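You operate a simulated robot arm through the tools that you are given. There is no shell and no other tool. Be economical: measure what you need, move in short steps, check, and stop when the job is done.

Carry out the task below with a simulated two-armed robot. There is one attempt and no reset: what you move stays moved.

TASK
On the parts table top, fold the shop cloth in half, so that its two short edges meet.

Only the result counts: the job must be done as asked and must still hold three seconds after the hand-in. Knocking over, shifting, dropping, spilling or breaking anything else fails it. Flat cloth is picked up by pressing the open fingertips on it (5 to 10 N) and closing them slowly along it; thin cloth reads only 2 to 8 mm in the jaws.

THE ROBOT
Two 7-joint arms with two-finger grippers on one trunk, on a base that drives. Base frame: it is fixed to the floor where the robot stands at the start and does not move with it; the origin is under the middle of the robot, x ahead of it, y to its left, z up. Readings come in mm, rad, newtons and seconds.
The left shoulder is at the start at [99, 216, 1091], the right one opposite. With the tool pointing down near the work surface each hand reaches from about 340 to 840 mm from the robot's upright axis, wherever it stands, measured 20 degrees to its own side. Places, roughly: parts table top [600, 500, 800]. Payload 3.18 kg a hand.
Tool frame (each hand has its own): the origin (TCP) lies between the finger pads and is the grasp point; the fingertips stand 30 mm ahead of it; z points along the fingers, y is the line along which they close. The gripper opens to 144 mm. The gripper's body begins 103 mm behind the TCP.
Orientation is that of the tool frame in the base frame, as a unit quaternion [w, x, y, z]. With the fingers straight down and closing along the base's y, the tool's x points along the base's -x, its y along +y and its z along -z.

THE INTERFACE
- The arms move only by the tool drive_tool. It takes "left_increments", "right_increments" or both (then of equal length, played together; a hand with none holds still); each is a list of rows, each a list of 2 entries, a list of its own where there are three numbers: the shift along the base's x, y, z in mm, then the turn, a rotation vector about the base's x, y, z in degrees. In form: [[[x, y, z], [rx, ry, rz]], ...]. A call has 1 to 8 rows; each row shifts and turns the commanded pose from where the row before left it. "left_fingers" and "right_fingers" are, for a hand that has rows, the finger opening in mm, from 0 to 144, set as the call begins (left out, the last holds). Each row takes 0.2 s and may step no farther than 50 mm and 0.15 rad from the row before; otherwise, or with a gripper value out of range, the whole call is refused. Where a pose cannot be reached the arm comes as near as it can. A force on the tool above 40 N (or 10 N above the force at the start of the call, whichever is more), or a blocked arm, ends the call early, and 0.2 s more pass. Each finger halts on what it meets, pressing with about 36 N; the grip force reading is that of the motor and also rises with nothing between the fingers. The clock runs only during rows and for 0.2 s after the last one: add rows that do not move to give the fingers time. It gives the time, the measured TCP pose, the force on the tool (base axes), the opening and the grip force at its end, in the units of the frame above (readings bear some noise), with the torque about the TCP (base axes, N m) and any sound that the robot's microphone picked up, and new pictures: "views" is both (left out), scene, wrist or none (wrist: the cameras of the hands that moved).
- Cameras (640 x 400 px; columns grow to the right, rows downward): "scene" is now at [192.3, 23.2, 1261.5]; the picture's right is [0.30, -0.95, 0.00], its down [-0.68, -0.22, -0.70] and it looks along [0.66, 0.21, -0.72] (base axes); focal length 221 px, centre (320, 200). "left" rides on the left gripper at [76, -16, -143] in its tool frame; the picture's right is [0.21, 0.98, 0.00], its down [-0.84, 0.18, -0.51] and it looks along [-0.50, 0.11, 0.86] (tool axes); focal length 218 px, centre (320, 200). "right" rides on the right gripper at [77, 16, -143] in its tool frame; the picture's right is [-0.21, 0.98, 0.00], its down [-0.84, -0.18, -0.51] and it looks along [-0.50, -0.11, 0.86] (tool axes); focal length 218 px, centre (320, 200). There is no depth. A picture from a camera that has moved, and an enlarged one, comes with that camera's place and axes in the base frame and with its lens.
- lift_body(by): slides the trunk up (or, below 0, down) by that many mm; the arms and the scene camera ride with it, the base frame stays. It gives what a move gives, with no picture.
- steer(legs): drives the robot by 1 to 6 legs, each [ahead, left, turn to the left] in mm, mm and rad, along the robot's own axes; the way and the turn of a leg run together, so that a leg with both is an arc; at most 1500 mm and 3.142 rad a leg. The arms and the cameras ride along, it lands a little off, and it stops where it bumps. It gives what a move gives, and a new picture of the scene camera.
- head_to(pan, tilt): turns the head with the scene camera to pan (to the left, within 1.396 rad either way) and tilt (down, from -0.506 to 1.204), counted from straight ahead of the robot. It gives what a move gives, and a new picture of the scene camera.
- enlarge(camera, box): a new picture of the part [left, top, right, bottom] of that camera's present view, enlarged. No time passes.
- sign_off(): hands the job in; it is judged then, once.

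Work in short steps. Places have to be worked out from the pictures, the camera data and where the tool is seen: move nearer, look again, correct. Check each grasp and each placing, and mend what went wrong. You have 120 turns and 260 pictures in all, those below and enlarged ones among them. Open the grippers and draw the arms clear of the work before you hand the job in, unless the task says otherwise; then end with one line.

The tools are called after ">>>" by a JSON object that holds its "fn" and its "kwargs". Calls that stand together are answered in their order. drive_tool: Moves the arms, as the interface text tells. Its arguments: {"type":"object","properties":{"left_increments":{"type":"array","items":{"type":"array"}},"left_fingers":{"type":"number"},"right_increments":{"type":"array","items":{"type":"array"}},"right_fingers":{"type":"number"},"views":{"type":"string","enum":["both","scene","wrist","none"]}},"required":[]} The other tools are called the same way: lift_body (by) slides the trunk up or down; steer (legs) drives the base; head_to (pan, tilt) turns the head that bears the scene camera; enlarge (camera, box) takes an enlarged picture of a part of a camera's view; sign_off () hands the job in.

At the start:

```text
time: 0.0
left_ee_pos: [318.9, 272.3, 1097.4]
left_tcp_rot: [0.0, -0.001, 1.0, -0.001]
left_wrist_force: [0.1, 0.5, -0.2]
left_ft_torque: [0.04, -0.01, 0.04]
left_gripper_width: 144.1
left_grasp_force: 0.0
right_ee_pos: [341.6, -38.3, 1070.4]
right_tcp_rot: [-0.001, -0.001, 1.0, 0.001]
right_wrist_force: [0.0, 0.0, 0.5]
right_ft_torque: [0.0, 0.01, 0.01]
right_gripper_width: 143.6
right_grasp_force: 0.0
trunk travel left (down, up): [-175.0, 194.0]
robot x, y, heading: [-1.9, 0.9, 0.0]
head pan, tilt: [0.307, 0.801]
```

scene: 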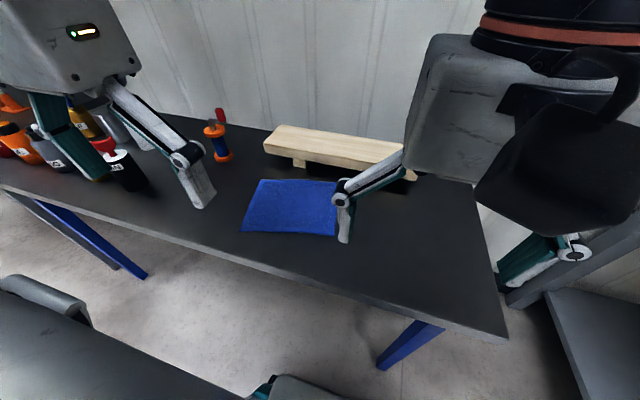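
right: 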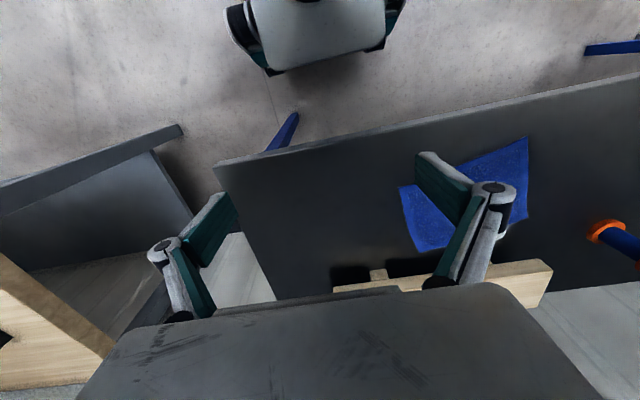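
left: 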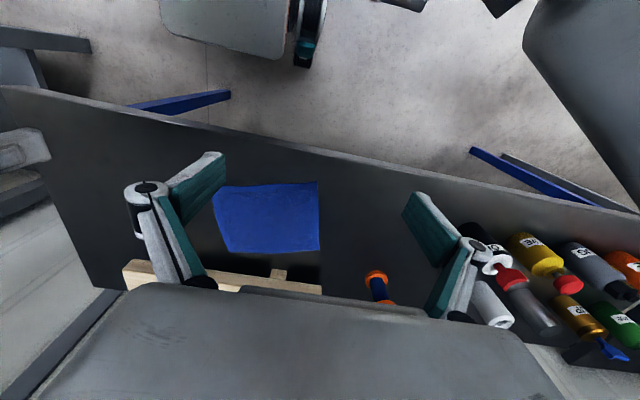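

The cloth's long side runs roughly along y, turned about 15°. Its corners are near D(451,305), A(650,355), B(717,110) and C(518,72). I'll turn the base about 15° left so the grippers line up with the cloth.

>>> {"fn": "steer", "kwargs": {"legs": [[0, 0, 0.26]]}}

>>> {"fn": "head_to", "kwargs": {"pan": 0.05, "tilt": 0.85}}

```text
time: 1.3
left_ee_pos: [237.5, 344.4, 1098.5]
left_tcp_rot: [0.0, -0.129, 0.992, -0.001]
left_wrist_force: [-0.8, 0.5, 0.7]
left_ft_torque: [-0.01, 0.0, -0.01]
left_gripper_width: 143.8
left_grasp_force: 0.1
right_ee_pos: [338.9, 50.3, 1071.3]
right_tcp_rot: [-0.001, -0.129, 0.992, 0.001]
right_wrist_force: [-0.4, 0.7, -0.2]
right_ft_torque: [-0.01, 0.01, 0.03]
right_gripper_width: 143.8
right_grasp_force: 0.1
trunk travel left (down, up): [-175.0, 194.0]
robot x, y, heading: [0.4, -2.1, 0.258]
head pan, tilt: [0.307, 0.801]
camera scene: at [179.3, 72.9, 1261.5], right [0.54, -0.84, 0.0], down [-0.61, -0.38, -0.7], along [0.59, 0.37, -0.72], focal length 221 px, centre (320, 200)
```

scene: 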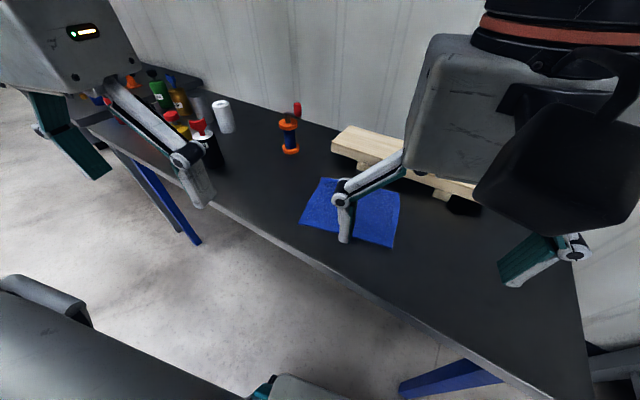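

```text
time: 2.0
left_ee_pos: [238.2, 344.9, 1098.3]
left_tcp_rot: [0.0, -0.129, 0.992, -0.001]
left_wrist_force: [0.6, 0.4, 0.4]
left_ft_torque: [-0.01, -0.01, -0.03]
left_gripper_width: 143.8
left_grasp_force: 0.0
right_ee_pos: [338.9, 50.2, 1069.8]
right_tcp_rot: [0.0, -0.129, 0.992, 0.0]
right_wrist_force: [-0.7, -0.2, 0.0]
right_ft_torque: [-0.02, 0.0, -0.02]
right_gripper_width: 143.9
right_grasp_force: 0.1
trunk travel left (down, up): [-175.0, 194.0]
robot x, y, heading: [1.4, 3.7, 0.259]
head pan, tilt: [0.051, 0.85]
camera scene: at [185.9, 53.0, 1257.6], right [0.31, -0.95, 0.0], down [-0.72, -0.23, -0.66], along [0.63, 0.2, -0.75], focal length 221 px, centre (320, 200)
```

scene: 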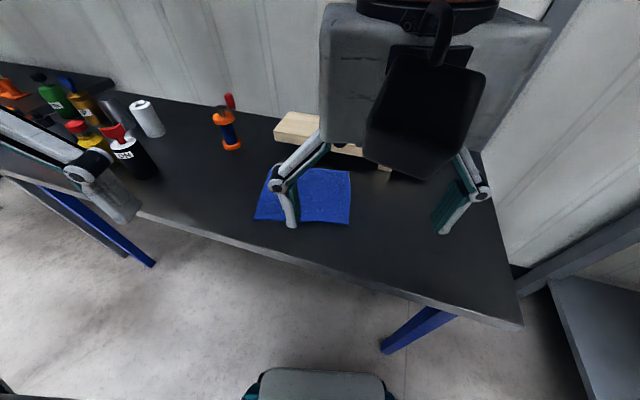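

The scene pictures agree on the cloth: A(647,356), B(715,116), C(518,76), D(453,308). The tools now line up with the long axis. I'll bring the right hand over corner A first, staying high, with the fingers at 30 mm.

>>> {"fn": "drive_tool", "kwargs": {"right_increments": [[[33, 32, -8], [0, 0, 0]], [[33, 32, -8], [0, 0, 0]], [[33, 32, -8], [0, 0, 0]], [[33, 32, -8], [0, 0, 0]], [[33, 32, -8], [0, 0, 0]], [[33, 32, -8], [0, 0, 0]], [[33, 32, -8], [0, 0, 0]], [[33, 32, -8], [0, 0, 0]]], "right_fingers": 30, "views": "both"}}

```text
time: 3.8
left_ee_pos: [240.3, 345.4, 1096.6]
left_tcp_rot: [-0.001, -0.13, 0.992, -0.002]
left_wrist_force: [-0.1, 0.9, -0.4]
left_ft_torque: [-0.03, 0.06, 0.02]
left_gripper_width: 143.8
left_grasp_force: 0.0
right_ee_pos: [647.9, 224.9, 1058.4]
right_tcp_rot: [-0.022, -0.061, 0.995, 0.075]
right_wrist_force: [1.0, 0.1, -0.2]
right_ft_torque: [-0.05, 0.02, 0.01]
right_gripper_width: 29.9
right_grasp_force: 0.1
right hand out of reach, approached as far as the arm can: row 8
trunk travel left (down, up): [-175.0, 194.0]
robot x, y, heading: [4.2, -1.0, 0.262]
head pan, tilt: [0.051, 0.85]
stopped in row 8 (right hand): the arm was blocked; the commanded pose is now the measured one
camera scene: at [188.7, 54.3, 1256.6], right [0.3, -0.95, 0.0], down [-0.72, -0.23, -0.66], along [0.63, 0.2, -0.75], focal length 221 px, centre (320, 200)
camera right: at [577.9, 211.5, 1203.0], right [0.09, 0.99, 0.14], down [0.88, -0.14, 0.44], along [0.46, 0.08, -0.88], focal length 218 px, centre (320, 200)
```

scene: 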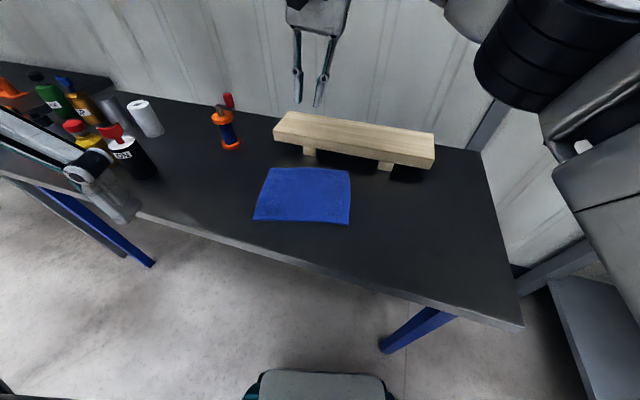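
right: 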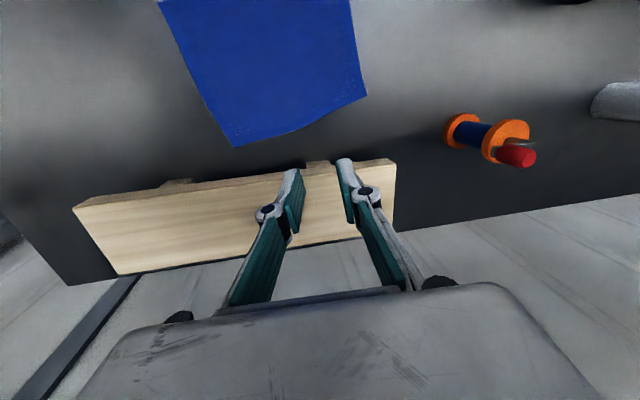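

The right hand ran out of reach at this height. I'll pull it back a little and then bring the base nearer: the base front is about 100 mm short of the table edge, so 70 mm is safe.

>>> {"fn": "drive_tool", "kwargs": {"right_increments": [[[-35, -20, 0], [0, 0, 0]], [[-35, -20, 0], [0, 0, 0]], [[-35, -20, 0], [0, 0, 0]], [[-35, -20, -10], [0, 0, 0]]], "views": "none"}}

>>> {"fn": "steer", "kwargs": {"legs": [[70, 0, 0.12]]}}

```text
time: 4.8
left_ee_pos: [237.2, 345.6, 1096.8]
left_tcp_rot: [0.001, -0.129, 0.992, -0.001]
left_wrist_force: [-0.1, -0.3, 0.6]
left_ft_torque: [0.04, 0.04, 0.02]
left_gripper_width: 143.8
left_grasp_force: 0.0
right_ee_pos: [503.9, 146.2, 1050.8]
right_tcp_rot: [-0.02, -0.062, 0.995, 0.074]
right_wrist_force: [0.3, 0.4, -0.9]
right_ft_torque: [-0.01, -0.04, 0.0]
right_gripper_width: 29.5
right_grasp_force: 0.2
trunk travel left (down, up): [-175.0, 194.0]
robot x, y, heading: [0.0, 0.3, 0.257]
head pan, tilt: [0.051, 0.85]
```

```text
time: 5.8
left_ee_pos: [260.6, 392.3, 1098.5]
left_tcp_rot: [-0.001, -0.188, 0.982, -0.002]
left_wrist_force: [1.1, 0.9, -0.3]
left_ft_torque: [-0.04, 0.0, -0.01]
left_gripper_width: 144.1
left_grasp_force: 0.0
right_ee_pos: [551.2, 227.8, 1049.8]
right_tcp_rot: [-0.024, -0.122, 0.99, 0.072]
right_wrist_force: [0.2, 1.1, -0.3]
right_ft_torque: [0.0, 0.05, -0.02]
right_gripper_width: 29.7
right_grasp_force: 0.1
trunk travel left (down, up): [-175.0, 194.0]
robot x, y, heading: [63.6, 19.6, 0.378]
head pan, tilt: [0.051, 0.85]
camera scene: at [244.7, 96.9, 1257.5], right [0.41, -0.91, 0.0], down [-0.68, -0.31, -0.66], along [0.6, 0.27, -0.75], focal length 221 px, centre (320, 200)
```

scene: 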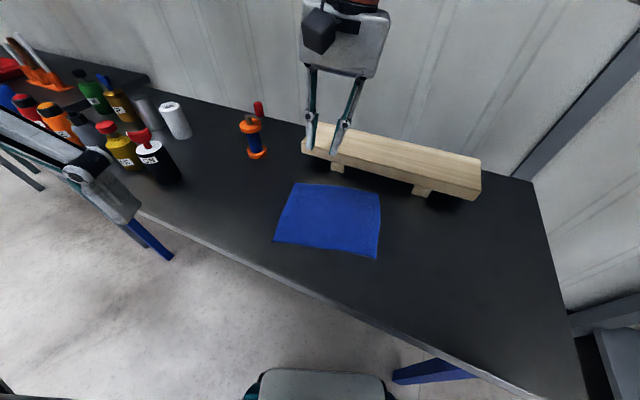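

The cloth is in clear view, so I'll enlarge it to measure the corners.

>>> {"fn": "enlarge", "kwargs": {"camera": "scene", "box": [240, 150, 400, 270]}}

```text
3.33 times, centred on (320, 210) of scene
camera zoom: at [244.7, 96.9, 1257.5], right [0.41, -0.91, 0.0], down [-0.68, -0.31, -0.66], along [0.6, 0.27, -0.75], focal length 736 px, centre (320, 167)
```

zoom: 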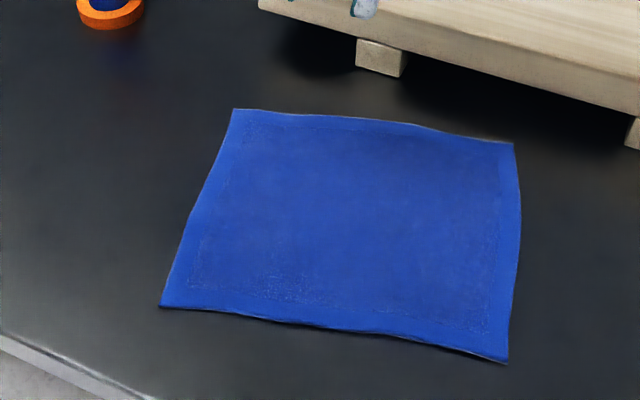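

Averaged corners are A(644,358), B(709,119), C(510,76) and D(449,309). Next I'll bring both hands to about 100 mm above their grasp points near A (right) and D (left), correcting orientation on the way.

>>> {"fn": "drive_tool", "kwargs": {"right_increments": [[[9.4, 12.9, -18.7], [-0.98, -0.48, 0.13]], [[9.4, 12.9, -18.7], [-0.98, -0.48, 0.13]], [[9.4, 12.9, -18.7], [-0.98, -0.48, 0.13]], [[9.4, 12.9, -18.7], [-0.98, -0.48, 0.13]], [[9.4, 12.9, -18.7], [-0.98, -0.48, 0.13]], [[9.4, 12.9, -18.7], [-0.98, -0.48, 0.13]], [[9.4, 12.9, -18.7], [-0.98, -0.48, 0.13]], [[9.4, 12.9, -18.7], [-0.98, -0.48, 0.13]]], "left_increments": [[[27.3, -12.3, -24.8], [0, 0, -0.83]], [[27.3, -12.3, -24.8], [0, 0, -0.83]], [[27.3, -12.3, -24.8], [0, 0, -0.83]], [[27.3, -12.3, -24.8], [0, 0, -0.83]], [[27.3, -12.3, -24.8], [0, 0, -0.83]], [[27.3, -12.3, -24.8], [0, 0, -0.83]], [[27.3, -12.3, -24.8], [0, 0, -0.83]], [[27.3, -12.3, -24.8], [0, 0, -0.83]]], "left_fingers": 30, "right_fingers": 30}}

```text
time: 7.6
left_ee_pos: [481.2, 291.6, 898.3]
left_tcp_rot: [0.0, -0.129, 0.992, -0.001]
left_wrist_force: [-0.2, -0.8, 0.8]
left_ft_torque: [0.04, 0.03, 0.01]
left_gripper_width: 29.7
left_grasp_force: 0.1
right_ee_pos: [636.1, 327.8, 911.9]
right_tcp_rot: [-0.002, -0.123, 0.992, 0.014]
right_wrist_force: [0.1, 0.3, -0.6]
right_ft_torque: [0.04, 0.01, -0.02]
right_gripper_width: 29.9
right_grasp_force: 0.2
trunk travel left (down, up): [-175.0, 194.0]
robot x, y, heading: [65.2, 26.1, 0.378]
head pan, tilt: [0.051, 0.85]
camera scene: at [245.4, 95.4, 1257.3], right [0.41, -0.91, 0.0], down [-0.68, -0.31, -0.66], along [0.6, 0.27, -0.75], focal length 221 px, centre (320, 200)
camera right: at [557.9, 321.5, 1053.5], right [-0.04, 1.0, 0.03], down [0.86, 0.02, 0.5], along [0.5, 0.04, -0.86], focal length 218 px, centre (320, 200)
camera left: at [411.9, 257.8, 1040.1], right [-0.45, 0.89, 0.0], down [0.77, 0.39, 0.51], along [0.45, 0.23, -0.86], focal length 218 px, centre (320, 200)
```

scene: 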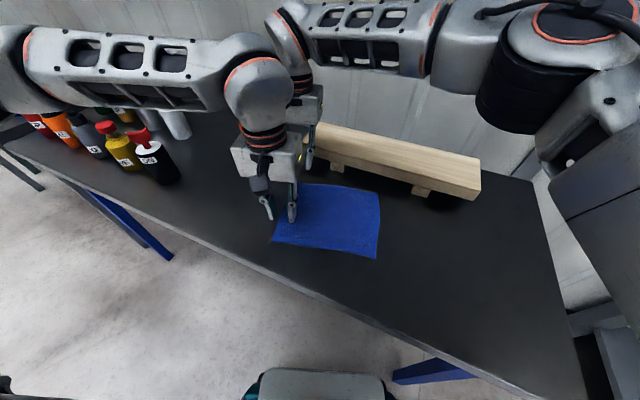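
right: 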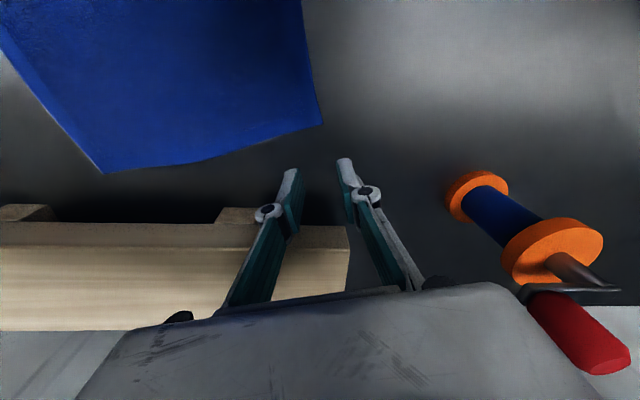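
left: 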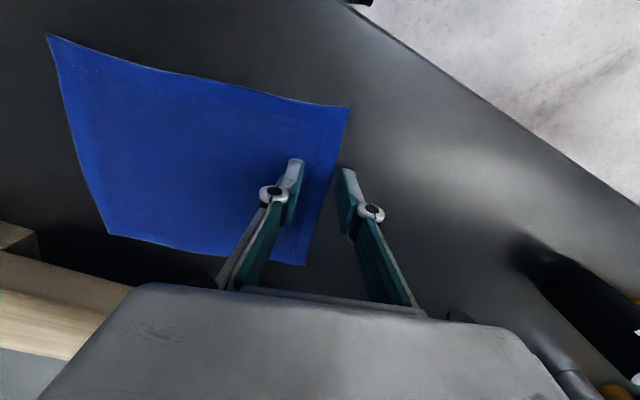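

The wrist and scene estimates agree only if the table top is at about z=832, not 800. The corrected corners are A(612,338), B(668,120), C(484,77) and D(430,296), so I'll shift both hands over the corrected grasp points and look again.

>>> {"fn": "drive_tool", "kwargs": {"right_increments": [[[-20, -8, -11], [-0.8, 0, 0]], [[-20, -8, -11], [-0.8, 0, 0]], [[0, 0, 0], [0, 0, 0]]], "left_increments": [[[-12, -6, -6], [0, 0, 0]], [[-12, -6, -7], [0, 0, 0]], [[0, 0, 0], [0, 0, 0]]]}}

```text
time: 8.1
left_ee_pos: [456.1, 285.0, 885.2]
left_tcp_rot: [-0.012, -0.131, 0.991, 0.002]
left_wrist_force: [-2.4, -0.4, -1.6]
left_ft_torque: [0.0, -0.19, 0.03]
left_gripper_width: 29.6
left_grasp_force: 0.1
right_ee_pos: [603.7, 319.4, 886.7]
right_tcp_rot: [0.001, -0.128, 0.992, -0.008]
right_wrist_force: [2.2, 1.0, 1.1]
right_ft_torque: [-0.06, 0.41, -0.01]
right_gripper_width: 30.0
right_grasp_force: 0.0
trunk travel left (down, up): [-175.0, 194.0]
robot x, y, heading: [64.4, 19.6, 0.377]
head pan, tilt: [0.051, 0.85]
stopped in row 2 (left hand): the force on the tool passed its limit at 49 N (the readings are from after the stop); the commanded pose is now the measured one
camera scene: at [244.2, 96.2, 1257.6], right [0.41, -0.91, 0.0], down [-0.68, -0.31, -0.66], along [0.6, 0.27, -0.75], focal length 221 px, centre (320, 200)
camera right: at [524.5, 317.7, 1028.8], right [-0.05, 1.0, -0.02], down [0.86, 0.05, 0.51], along [0.51, 0.01, -0.86], focal length 218 px, centre (320, 200)
camera left: at [391.0, 251.0, 1029.0], right [-0.46, 0.89, 0.01], down [0.78, 0.39, 0.49], along [0.43, 0.23, -0.87], focal length 218 px, centre (320, 200)
```

scene: 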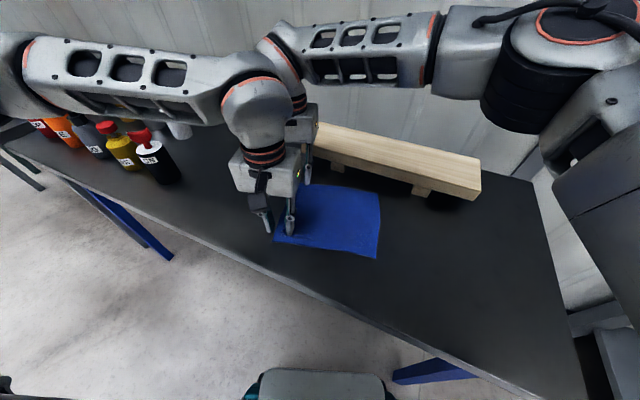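
right: 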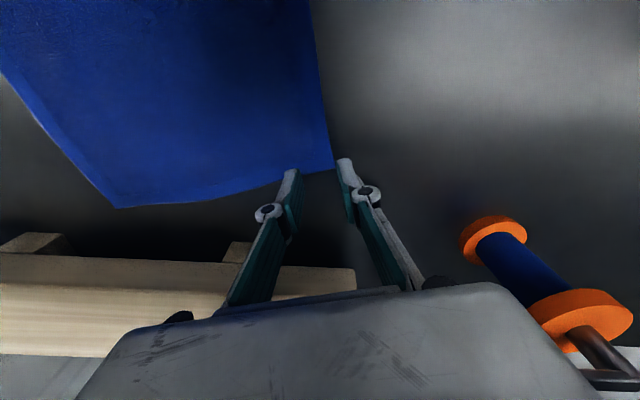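
left: 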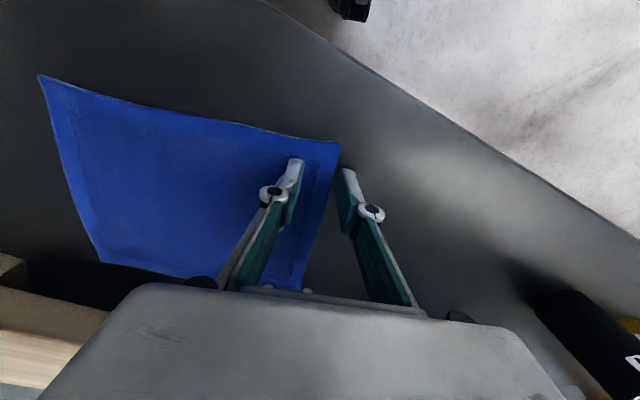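

The hands touched each other at 150 mm spacing; the cloth and table are untouched. I'll splay the bodies apart by 8° each and settle over the refined points A(615,332) and D(432,297).

>>> {"fn": "drive_tool", "kwargs": {"right_increments": [[[1, 0, 0], [-1, 3.9, 0]], [[-1, -5, 0], [-1, 3.9, 0]], [[0, -4, 0], [0, 0, 0]]], "left_increments": [[[-5, 0, 0], [1, -3.9, 0]], [[0, -2, 0], [1, -3.9, 0]], [[2, -2, 0], [0, 0, 0]]]}}

```text
time: 8.9
left_ee_pos: [454.1, 281.5, 885.0]
left_tcp_rot: [0.06, -0.132, 0.989, 0.01]
left_wrist_force: [-0.5, -0.8, -0.2]
left_ft_torque: [-0.03, 0.0, 0.0]
left_gripper_width: 29.6
left_grasp_force: 0.0
right_ee_pos: [606.0, 309.8, 890.3]
right_tcp_rot: [-0.072, -0.124, 0.99, -0.011]
right_wrist_force: [0.2, -0.5, 0.3]
right_ft_torque: [-0.01, 0.0, -0.02]
right_gripper_width: 29.9
right_grasp_force: 0.1
trunk travel left (down, up): [-175.0, 194.0]
robot x, y, heading: [60.6, 20.7, 0.376]
head pan, tilt: [0.051, 0.85]
camera scene: at [244.1, 96.2, 1257.6], right [0.41, -0.91, 0.0], down [-0.68, -0.31, -0.66], along [0.6, 0.27, -0.75], focal length 221 px, centre (320, 200)
camera right: at [548.1, 312.5, 1042.2], right [-0.04, 1.0, -0.03], down [0.92, 0.05, 0.38], along [0.38, -0.01, -0.92], focal length 218 px, centre (320, 200)
camera left: at [369.1, 242.0, 1017.6], right [-0.46, 0.89, -0.02], down [0.7, 0.37, 0.61], along [0.55, 0.26, -0.79], focal length 218 px, centre (320, 200)
```

scene: 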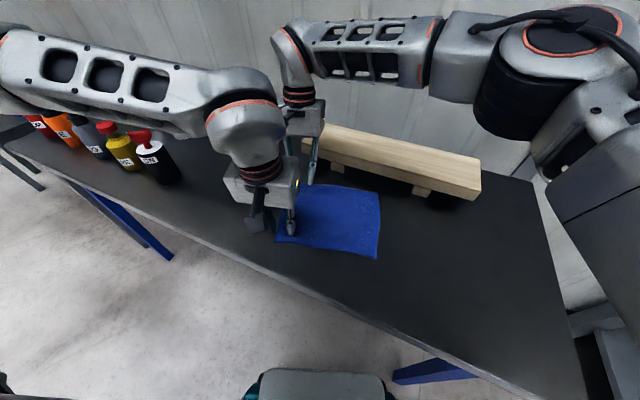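
right: 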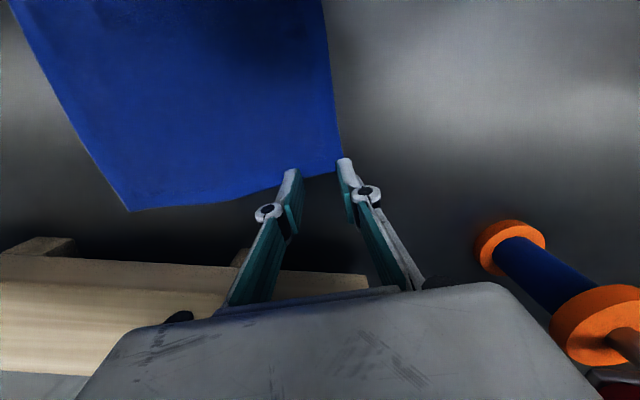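
left: 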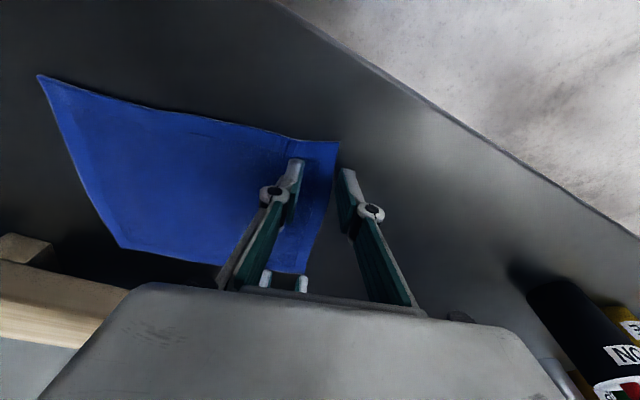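

There's a wrinkle near the left fingertip; I'll check whether it already touches the cloth.

>>> {"fn": "enlarge", "kwargs": {"camera": "left", "box": [220, 110, 400, 222]}}

>>> {"fn": "enlarge", "kwargs": {"camera": "right", "box": [220, 110, 400, 222]}}

>>> {"fn": "enlarge", "kwargs": {"camera": "scene", "box": [210, 140, 400, 270]}}

```text
3.56 times, centred on (310, 166) of left
camera zoom: at [369.1, 242.0, 1017.6], right [-0.46, 0.89, -0.02], down [0.7, 0.37, 0.61], along [0.55, 0.26, -0.79], focal length 776 px, centre (356, 321)
```

zoom: 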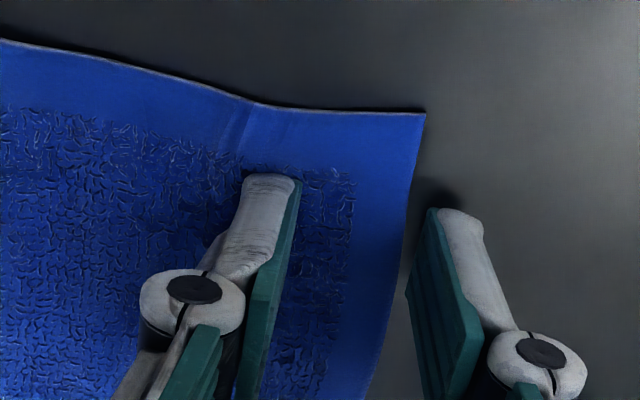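

```text
3.56 times, centred on (310, 166) of right
camera zoom: at [548.1, 312.5, 1042.2], right [-0.04, 1.0, -0.03], down [0.92, 0.05, 0.38], along [0.38, -0.01, -0.92], focal length 776 px, centre (356, 321)
```

zoom: 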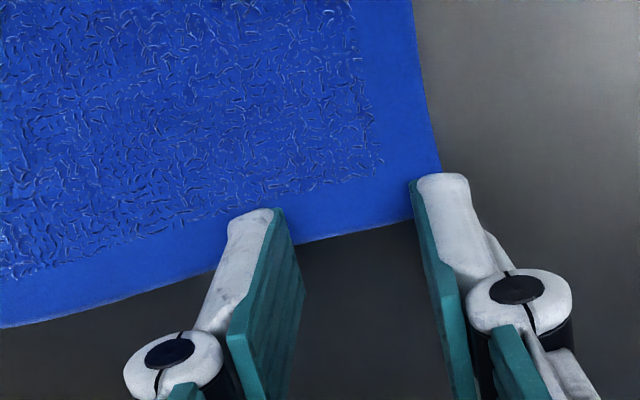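

```text
3.08 times, centred on (305, 205) of scene
camera zoom: at [244.1, 96.2, 1257.6], right [0.41, -0.91, 0.0], down [-0.68, -0.31, -0.66], along [0.6, 0.27, -0.75], focal length 679 px, centre (366, 185)
```

zoom: 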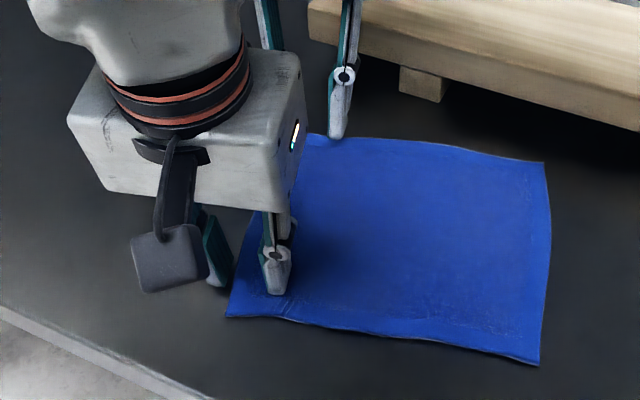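

The wrinkle suggests the left fingertip may already have brushed the cloth, so the top may be higher than I thought. I'll lower the left hand in small steps to find contact.

>>> {"fn": "drive_tool", "kwargs": {"left_increments": [[[0, 0, -2], [0, 0, 0]], [[0, 0, -2], [0, 0, 0]]], "views": "none"}}

```text
time: 9.5
left_ee_pos: [454.5, 281.5, 883.6]
left_tcp_rot: [0.062, -0.131, 0.989, 0.01]
left_wrist_force: [-0.2, 0.0, 10.0]
left_ft_torque: [-0.25, 0.05, -0.03]
left_gripper_width: 29.4
left_grasp_force: 0.1
right_ee_pos: [606.8, 308.4, 889.7]
right_tcp_rot: [-0.071, -0.124, 0.99, -0.013]
right_wrist_force: [-0.5, 0.4, 0.3]
right_ft_torque: [0.04, 0.01, 0.03]
right_gripper_width: 29.6
right_grasp_force: 0.1
trunk travel left (down, up): [-175.0, 194.0]
robot x, y, heading: [71.2, 22.3, 0.378]
head pan, tilt: [0.051, 0.85]
```

The table contact reads 10 N at TCP z≈884, so the cloth lies at z≈852. Seen from the fingertips, the left TCP is only 10 mm inside edge AD and the right one about 22 mm. I'll shift the left 10 mm inward and the right a little off the long edge, then lower both gently.

>>> {"fn": "drive_tool", "kwargs": {"left_increments": [[[0, 0, 4], [0, 0, 0]], [[2.6, -9.6, 0], [0, 0, 0]], [[0, 0, -1], [0, 0, 0]], [[0, 0, -1], [0, 0, 0]]], "right_increments": [[[-5, -1, 0], [0, 0, 0]], [[0, 0, -2], [0, 0, 0]], [[0, 0, -1.5], [0, 0, 0]], [[0, 0, -1], [0, 0, 0]]], "views": "wrist"}}

```text
time: 10.5
left_ee_pos: [455.4, 273.2, 883.0]
left_tcp_rot: [0.059, -0.13, 0.99, 0.011]
left_wrist_force: [-0.1, -0.6, 2.3]
left_ft_torque: [-0.06, -0.01, 0.01]
left_gripper_width: 29.9
left_grasp_force: 0.1
right_ee_pos: [599.7, 308.6, 883.0]
right_tcp_rot: [-0.069, -0.125, 0.99, -0.015]
right_wrist_force: [0.2, 0.3, 1.0]
right_ft_torque: [-0.01, 0.03, -0.03]
right_gripper_width: 29.9
right_grasp_force: 0.0
trunk travel left (down, up): [-175.0, 194.0]
robot x, y, heading: [67.6, 17.7, 0.373]
head pan, tilt: [0.051, 0.85]
camera right: at [541.3, 311.7, 1034.6], right [-0.05, 1.0, -0.04], down [0.92, 0.06, 0.39], along [0.39, -0.02, -0.92], focal length 218 px, centre (320, 200)
camera left: at [371.6, 232.6, 1015.9], right [-0.46, 0.89, -0.02], down [0.7, 0.37, 0.61], along [0.55, 0.26, -0.8], focal length 218 px, centre (320, 200)
```

right: 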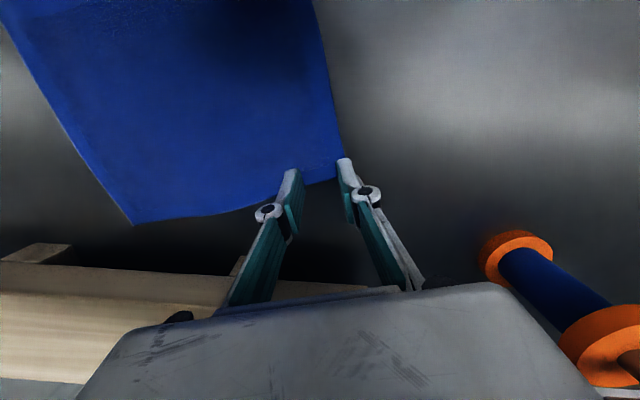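
left: 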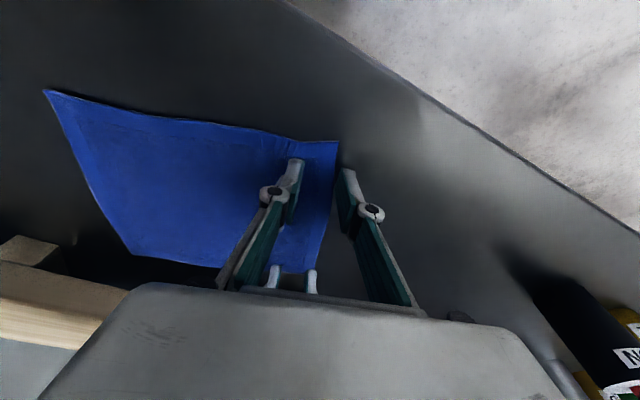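

The left finger dragged the cloth along because the lift was too small. I'll raise the left hand properly, move it inward, and check.

>>> {"fn": "drive_tool", "kwargs": {"left_increments": [[[0, 0, 15], [0, 0, 0]], [[2.6, -9.6, 0], [0, 0, 0]]], "views": "both"}}

>>> {"fn": "enlarge", "kwargs": {"camera": "scene", "box": [210, 140, 400, 270]}}

>>> {"fn": "enlarge", "kwargs": {"camera": "right", "box": [220, 110, 400, 222]}}

```text
time: 11.1
left_ee_pos: [460.1, 262.7, 897.6]
left_tcp_rot: [0.06, -0.131, 0.99, 0.01]
left_wrist_force: [-0.4, 0.2, 0.6]
left_ft_torque: [0.0, -0.02, 0.02]
left_gripper_width: 30.0
left_grasp_force: 0.1
right_ee_pos: [600.9, 307.4, 883.9]
right_tcp_rot: [-0.07, -0.125, 0.99, -0.016]
right_wrist_force: [0.9, -0.3, 3.0]
right_ft_torque: [0.0, 0.02, 0.01]
right_gripper_width: 29.7
right_grasp_force: 0.0
trunk travel left (down, up): [-175.0, 194.0]
robot x, y, heading: [67.5, 22.2, 0.375]
head pan, tilt: [0.051, 0.85]
camera scene: at [244.0, 96.0, 1257.6], right [0.41, -0.91, 0.0], down [-0.68, -0.31, -0.66], along [0.6, 0.27, -0.75], focal length 221 px, centre (320, 200)
camera left: at [374.8, 223.2, 1030.5], right [-0.46, 0.89, -0.02], down [0.7, 0.37, 0.61], along [0.55, 0.26, -0.8], focal length 218 px, centre (320, 200)
```

scene: 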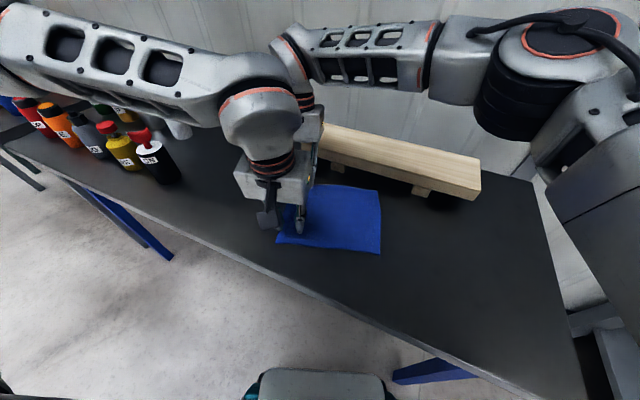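
left: 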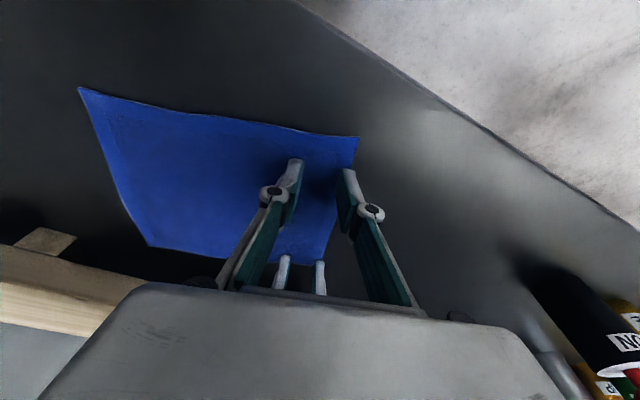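

```text
3.08 times, centred on (305, 205) of scene
camera zoom: at [244.0, 96.0, 1257.6], right [0.41, -0.91, 0.0], down [-0.68, -0.31, -0.66], along [0.6, 0.27, -0.75], focal length 679 px, centre (366, 185)
```

zoom: 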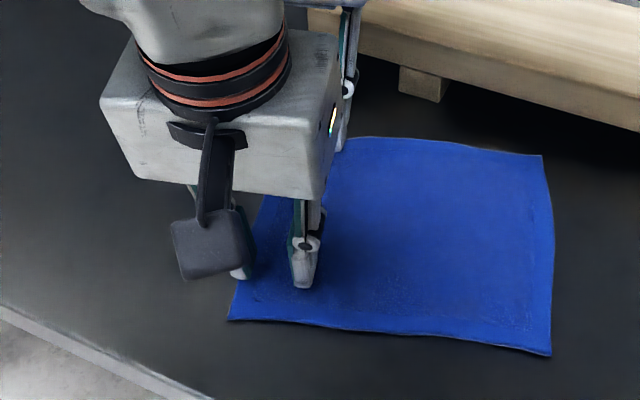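

```text
3.56 times, centred on (310, 166) of right
camera zoom: at [541.7, 311.4, 1033.7], right [-0.05, 1.0, -0.04], down [0.92, 0.06, 0.39], along [0.39, -0.02, -0.92], focal length 776 px, centre (356, 321)
```

zoom: 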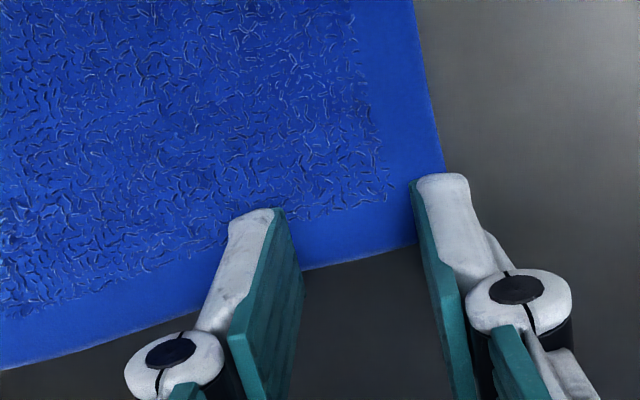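

The right fingers are well placed at A. I'll lower the left hand onto the cloth and press a bit harder with the right.

>>> {"fn": "drive_tool", "kwargs": {"left_increments": [[[0, 0, -8], [0, 0, 0]], [[0, 0, -6], [0, 0, 0]], [[0, 0, -1.2], [0, 0, 0]]], "right_increments": [[[0, 0, 0], [0, 0, 0]], [[0, 0, -0.5], [0, 0, 0]], [[0, 0, 0], [0, 0, 0]]], "views": "wrist"}}

```text
time: 11.9
left_ee_pos: [458.3, 262.4, 882.8]
left_tcp_rot: [0.06, -0.131, 0.989, 0.011]
left_wrist_force: [0.6, -0.8, 6.5]
left_ft_torque: [-0.05, -0.03, 0.0]
left_gripper_width: 29.9
left_grasp_force: 0.0
right_ee_pos: [600.7, 306.2, 883.4]
right_tcp_rot: [-0.069, -0.124, 0.99, -0.015]
right_wrist_force: [0.0, 0.9, 3.2]
right_ft_torque: [0.03, 0.04, -0.02]
right_gripper_width: 29.5
right_grasp_force: 0.1
trunk travel left (down, up): [-175.0, 194.0]
robot x, y, heading: [63.3, 19.4, 0.377]
head pan, tilt: [0.051, 0.85]
camera right: at [541.4, 311.3, 1033.6], right [-0.05, 1.0, -0.04], down [0.92, 0.06, 0.39], along [0.39, -0.02, -0.92], focal length 218 px, centre (320, 200)
camera left: at [374.0, 222.8, 1015.5], right [-0.46, 0.89, -0.02], down [0.7, 0.37, 0.61], along [0.55, 0.26, -0.79], focal length 218 px, centre (320, 200)
```

right: 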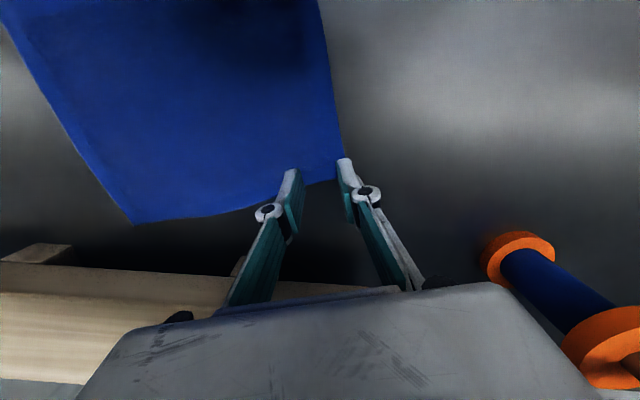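
left: 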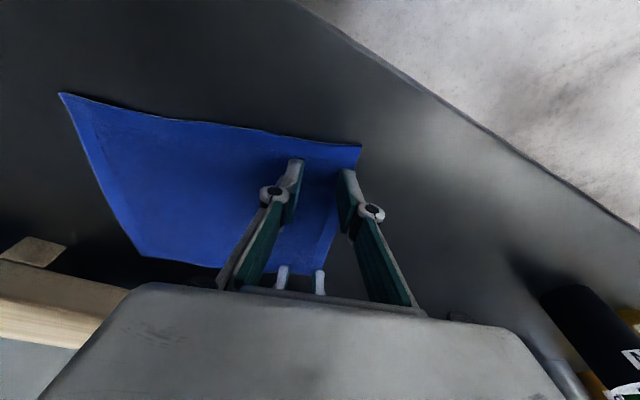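

Both hands are pressed at the edge. I'll add 1 mm of press on the right and close slowly in steps.

>>> {"fn": "drive_tool", "kwargs": {"left_increments": [[[0, 0, 0], [0, 0, 0]], [[0, 0, 0], [0, 0, 0]]], "right_increments": [[[0, 0, -1], [0, 0, 0]], [[0, 0, 0], [0, 0, 0]]], "views": "none"}}

>>> {"fn": "drive_tool", "kwargs": {"left_increments": [[[0, 0, 0], [0, 0, 0]], [[0, 0, 0], [0, 0, 0]]], "right_increments": [[[0, 0, 0], [0, 0, 0]], [[0, 0, 0], [0, 0, 0]]], "left_fingers": 22, "right_fingers": 22, "views": "none"}}

>>> {"fn": "drive_tool", "kwargs": {"left_increments": [[[0, 0, 0], [0, 0, 0]], [[0, 0, 0], [0, 0, 0]]], "right_increments": [[[0, 0, 0], [0, 0, 0]], [[0, 0, 0], [0, 0, 0]]], "left_fingers": 14, "right_fingers": 14, "views": "wrist"}}

```text
time: 12.5
left_ee_pos: [459.2, 263.4, 882.9]
left_tcp_rot: [0.06, -0.131, 0.99, 0.011]
left_wrist_force: [1.3, 1.0, 7.5]
left_ft_torque: [-0.02, 0.01, 0.03]
left_gripper_width: 29.3
left_grasp_force: 0.1
right_ee_pos: [598.6, 307.0, 882.1]
right_tcp_rot: [-0.068, -0.126, 0.99, -0.015]
right_wrist_force: [0.1, 0.4, 6.5]
right_ft_torque: [0.03, -0.02, -0.04]
right_gripper_width: 29.5
right_grasp_force: 0.0
trunk travel left (down, up): [-175.0, 194.0]
robot x, y, heading: [61.3, 23.9, 0.377]
head pan, tilt: [0.051, 0.85]
```

```text
time: 13.1
left_ee_pos: [457.7, 262.0, 882.3]
left_tcp_rot: [0.058, -0.131, 0.99, 0.01]
left_wrist_force: [-0.5, 0.4, 5.5]
left_ft_torque: [0.02, 0.04, -0.01]
left_gripper_width: 20.4
left_grasp_force: 0.1
right_ee_pos: [598.6, 307.1, 882.0]
right_tcp_rot: [-0.07, -0.126, 0.989, -0.016]
right_wrist_force: [-0.7, -0.3, 6.1]
right_ft_torque: [0.01, 0.04, 0.0]
right_gripper_width: 21.0
right_grasp_force: 0.0
trunk travel left (down, up): [-175.0, 194.0]
robot x, y, heading: [65.3, 20.4, 0.376]
head pan, tilt: [0.051, 0.85]
```

```text
time: 13.7
left_ee_pos: [459.6, 262.7, 882.8]
left_tcp_rot: [0.06, -0.13, 0.99, 0.011]
left_wrist_force: [-0.6, 0.0, 2.5]
left_ft_torque: [0.01, 0.02, 0.01]
left_gripper_width: 13.1
left_grasp_force: 0.1
right_ee_pos: [599.0, 307.0, 881.0]
right_tcp_rot: [-0.069, -0.126, 0.989, -0.016]
right_wrist_force: [-0.1, 0.5, 3.7]
right_ft_torque: [0.02, 0.0, -0.02]
right_gripper_width: 13.4
right_grasp_force: 0.1
trunk travel left (down, up): [-175.0, 194.0]
robot x, y, heading: [66.4, 21.8, 0.373]
head pan, tilt: [0.051, 0.85]
camera right: at [541.0, 311.3, 1032.3], right [-0.05, 1.0, -0.04], down [0.92, 0.06, 0.39], along [0.39, -0.02, -0.92], focal length 218 px, centre (320, 200)
camera left: at [374.0, 222.9, 1014.9], right [-0.46, 0.89, -0.02], down [0.7, 0.37, 0.61], along [0.55, 0.26, -0.8], focal length 218 px, centre (320, 200)
```

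right: 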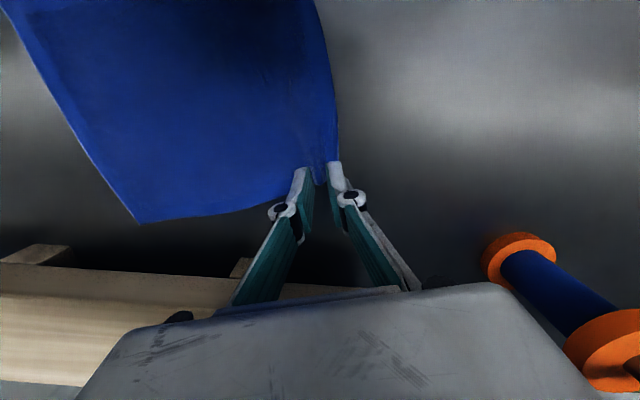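
left: 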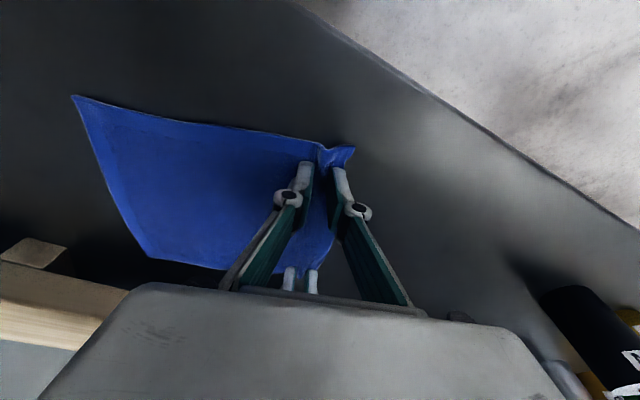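

The ridges are forming in both jaws, so I'll press 1 mm more and close the rest of the way.

>>> {"fn": "drive_tool", "kwargs": {"left_increments": [[[0, 0, -1], [0, 0, 0]], [[0, 0, 0], [0, 0, 0]]], "right_increments": [[[0, 0, -0.7], [0, 0, 0]], [[0, 0, 0], [0, 0, 0]]], "left_fingers": 7, "right_fingers": 7, "views": "none"}}

>>> {"fn": "drive_tool", "kwargs": {"left_increments": [[[0, 0, 0], [0, 0, 0]], [[0, 0, 0], [0, 0, 0]], [[0, 0, 0], [0, 0, 0]]], "right_increments": [[[0, 0, 0], [0, 0, 0]], [[0, 0, 0], [0, 0, 0]], [[0, 0, 0], [0, 0, 0]]], "left_fingers": 0, "right_fingers": 0, "views": "wrist"}}

```text
time: 14.3
left_ee_pos: [457.6, 262.8, 881.6]
left_tcp_rot: [0.06, -0.131, 0.989, 0.011]
left_wrist_force: [1.4, 0.7, 3.8]
left_ft_torque: [0.03, -0.01, -0.01]
left_gripper_width: 7.7
left_grasp_force: 0.2
right_ee_pos: [599.7, 307.1, 881.3]
right_tcp_rot: [-0.069, -0.126, 0.989, -0.015]
right_wrist_force: [0.2, 0.1, 2.7]
right_ft_torque: [0.02, 0.01, 0.01]
right_gripper_width: 8.2
right_grasp_force: 1.2
trunk travel left (down, up): [-175.0, 194.0]
robot x, y, heading: [66.6, 22.7, 0.379]
head pan, tilt: [0.051, 0.85]
```

```text
time: 15.1
left_ee_pos: [457.4, 262.8, 881.1]
left_tcp_rot: [0.059, -0.131, 0.99, 0.011]
left_wrist_force: [-0.9, -0.5, 1.7]
left_ft_torque: [-0.1, -0.04, 0.01]
left_gripper_width: 1.2
left_grasp_force: 28.8
right_ee_pos: [600.3, 306.7, 881.2]
right_tcp_rot: [-0.069, -0.127, 0.989, -0.017]
right_wrist_force: [0.2, -0.6, 2.7]
right_ft_torque: [-0.03, 0.18, 0.01]
right_gripper_width: 2.0
right_grasp_force: 28.7
trunk travel left (down, up): [-175.0, 194.0]
robot x, y, heading: [67.7, 22.1, 0.374]
head pan, tilt: [0.051, 0.85]
camera right: at [541.2, 311.2, 1031.9], right [-0.05, 1.0, -0.04], down [0.92, 0.06, 0.39], along [0.39, -0.02, -0.92], focal length 218 px, centre (320, 200)
camera left: at [374.0, 222.7, 1014.1], right [-0.46, 0.89, -0.02], down [0.7, 0.37, 0.61], along [0.55, 0.26, -0.8], focal length 218 px, centre (320, 200)
```

right: 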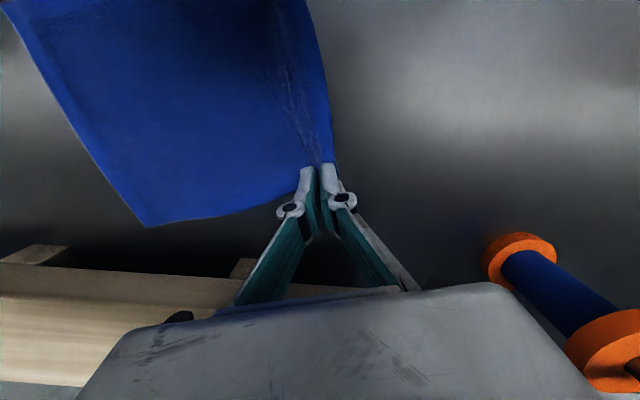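
left: 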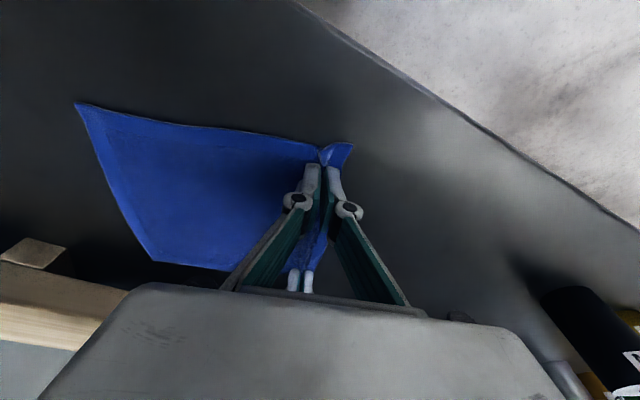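

Both jaws close on about 1–2 mm, which is borderline, so I'll test with a small lift.

>>> {"fn": "drive_tool", "kwargs": {"left_increments": [[[0, 0, 10], [0, 0, 0]], [[0, 0, 15], [0, 0, 0]]], "right_increments": [[[0, 0, 10], [0, 0, 0]], [[0, 0, 15], [0, 0, 0]]], "views": "both"}}

```text
time: 15.7
left_ee_pos: [458.0, 263.1, 907.9]
left_tcp_rot: [0.059, -0.131, 0.989, 0.01]
left_wrist_force: [1.1, -0.2, -0.2]
left_ft_torque: [0.01, -0.04, 0.01]
left_gripper_width: 4.9
left_grasp_force: 31.1
right_ee_pos: [603.3, 304.7, 904.5]
right_tcp_rot: [-0.072, -0.122, 0.99, -0.016]
right_wrist_force: [0.0, 0.0, 1.6]
right_ft_torque: [0.02, -0.02, 0.01]
right_gripper_width: 2.3
right_grasp_force: 34.0
trunk travel left (down, up): [-175.0, 194.0]
robot x, y, heading: [69.7, 19.6, 0.381]
head pan, tilt: [0.051, 0.85]
camera scene: at [243.3, 95.8, 1257.9], right [0.41, -0.91, 0.0], down [-0.68, -0.31, -0.66], along [0.6, 0.27, -0.75], focal length 221 px, centre (320, 200)
camera right: at [545.0, 309.3, 1055.5], right [-0.04, 1.0, -0.04], down [0.92, 0.05, 0.38], along [0.38, -0.03, -0.92], focal length 218 px, centre (320, 200)
camera left: at [374.0, 223.0, 1040.0], right [-0.46, 0.89, -0.02], down [0.7, 0.37, 0.61], along [0.55, 0.26, -0.79], focal length 218 px, centre (320, 200)
```

scene: 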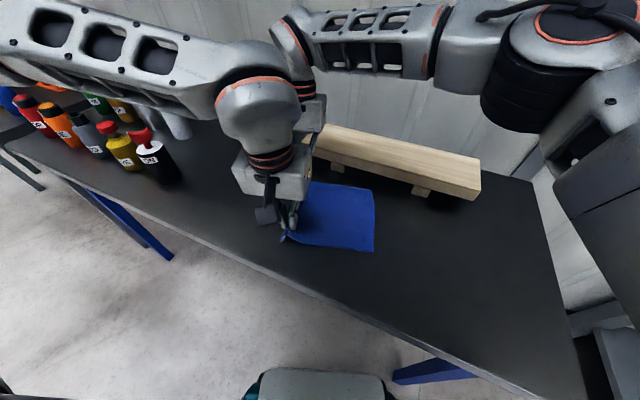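
right: 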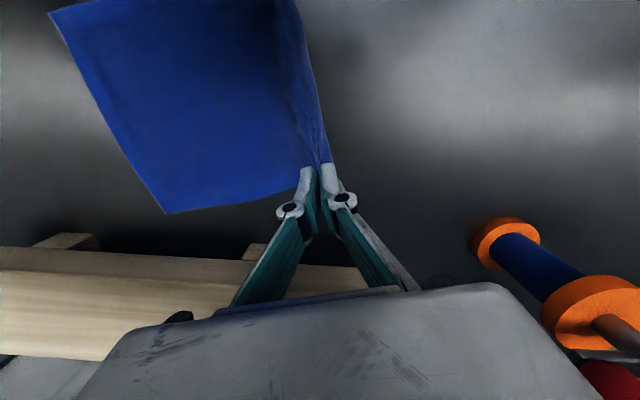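
left: 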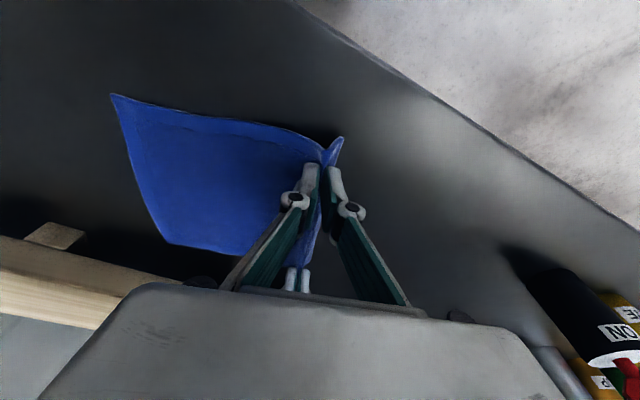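

Both corners come up with the hands. I'll measure the far edge BC now.

>>> {"fn": "enlarge", "kwargs": {"camera": "scene", "box": [250, 160, 400, 262]}}

>>> {"fn": "enlarge", "kwargs": {"camera": "right", "box": [220, 110, 400, 222]}}

```text
3.92 times, centred on (325, 211) of scene
camera zoom: at [243.3, 95.8, 1257.9], right [0.41, -0.91, 0.0], down [-0.68, -0.31, -0.66], along [0.6, 0.27, -0.75], focal length 865 px, centre (300, 157)
```

zoom: 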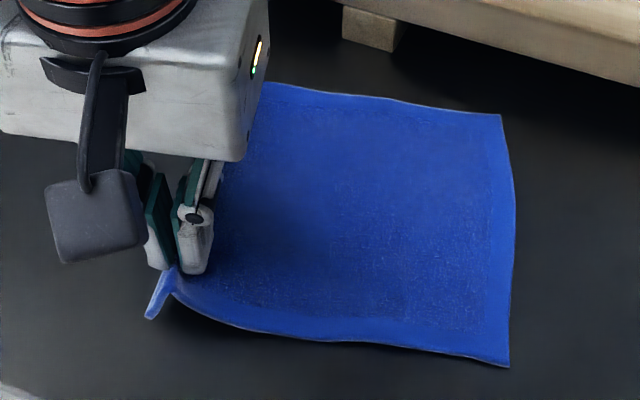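

```text
3.56 times, centred on (310, 166) of right
camera zoom: at [545.0, 309.3, 1055.5], right [-0.04, 1.0, -0.04], down [0.92, 0.05, 0.38], along [0.38, -0.03, -0.92], focal length 776 px, centre (356, 321)
```

zoom: 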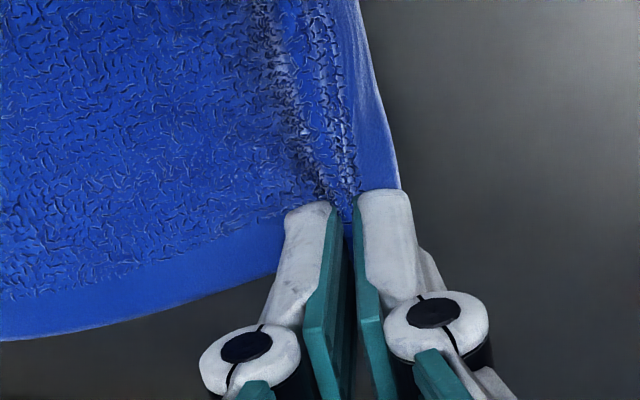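

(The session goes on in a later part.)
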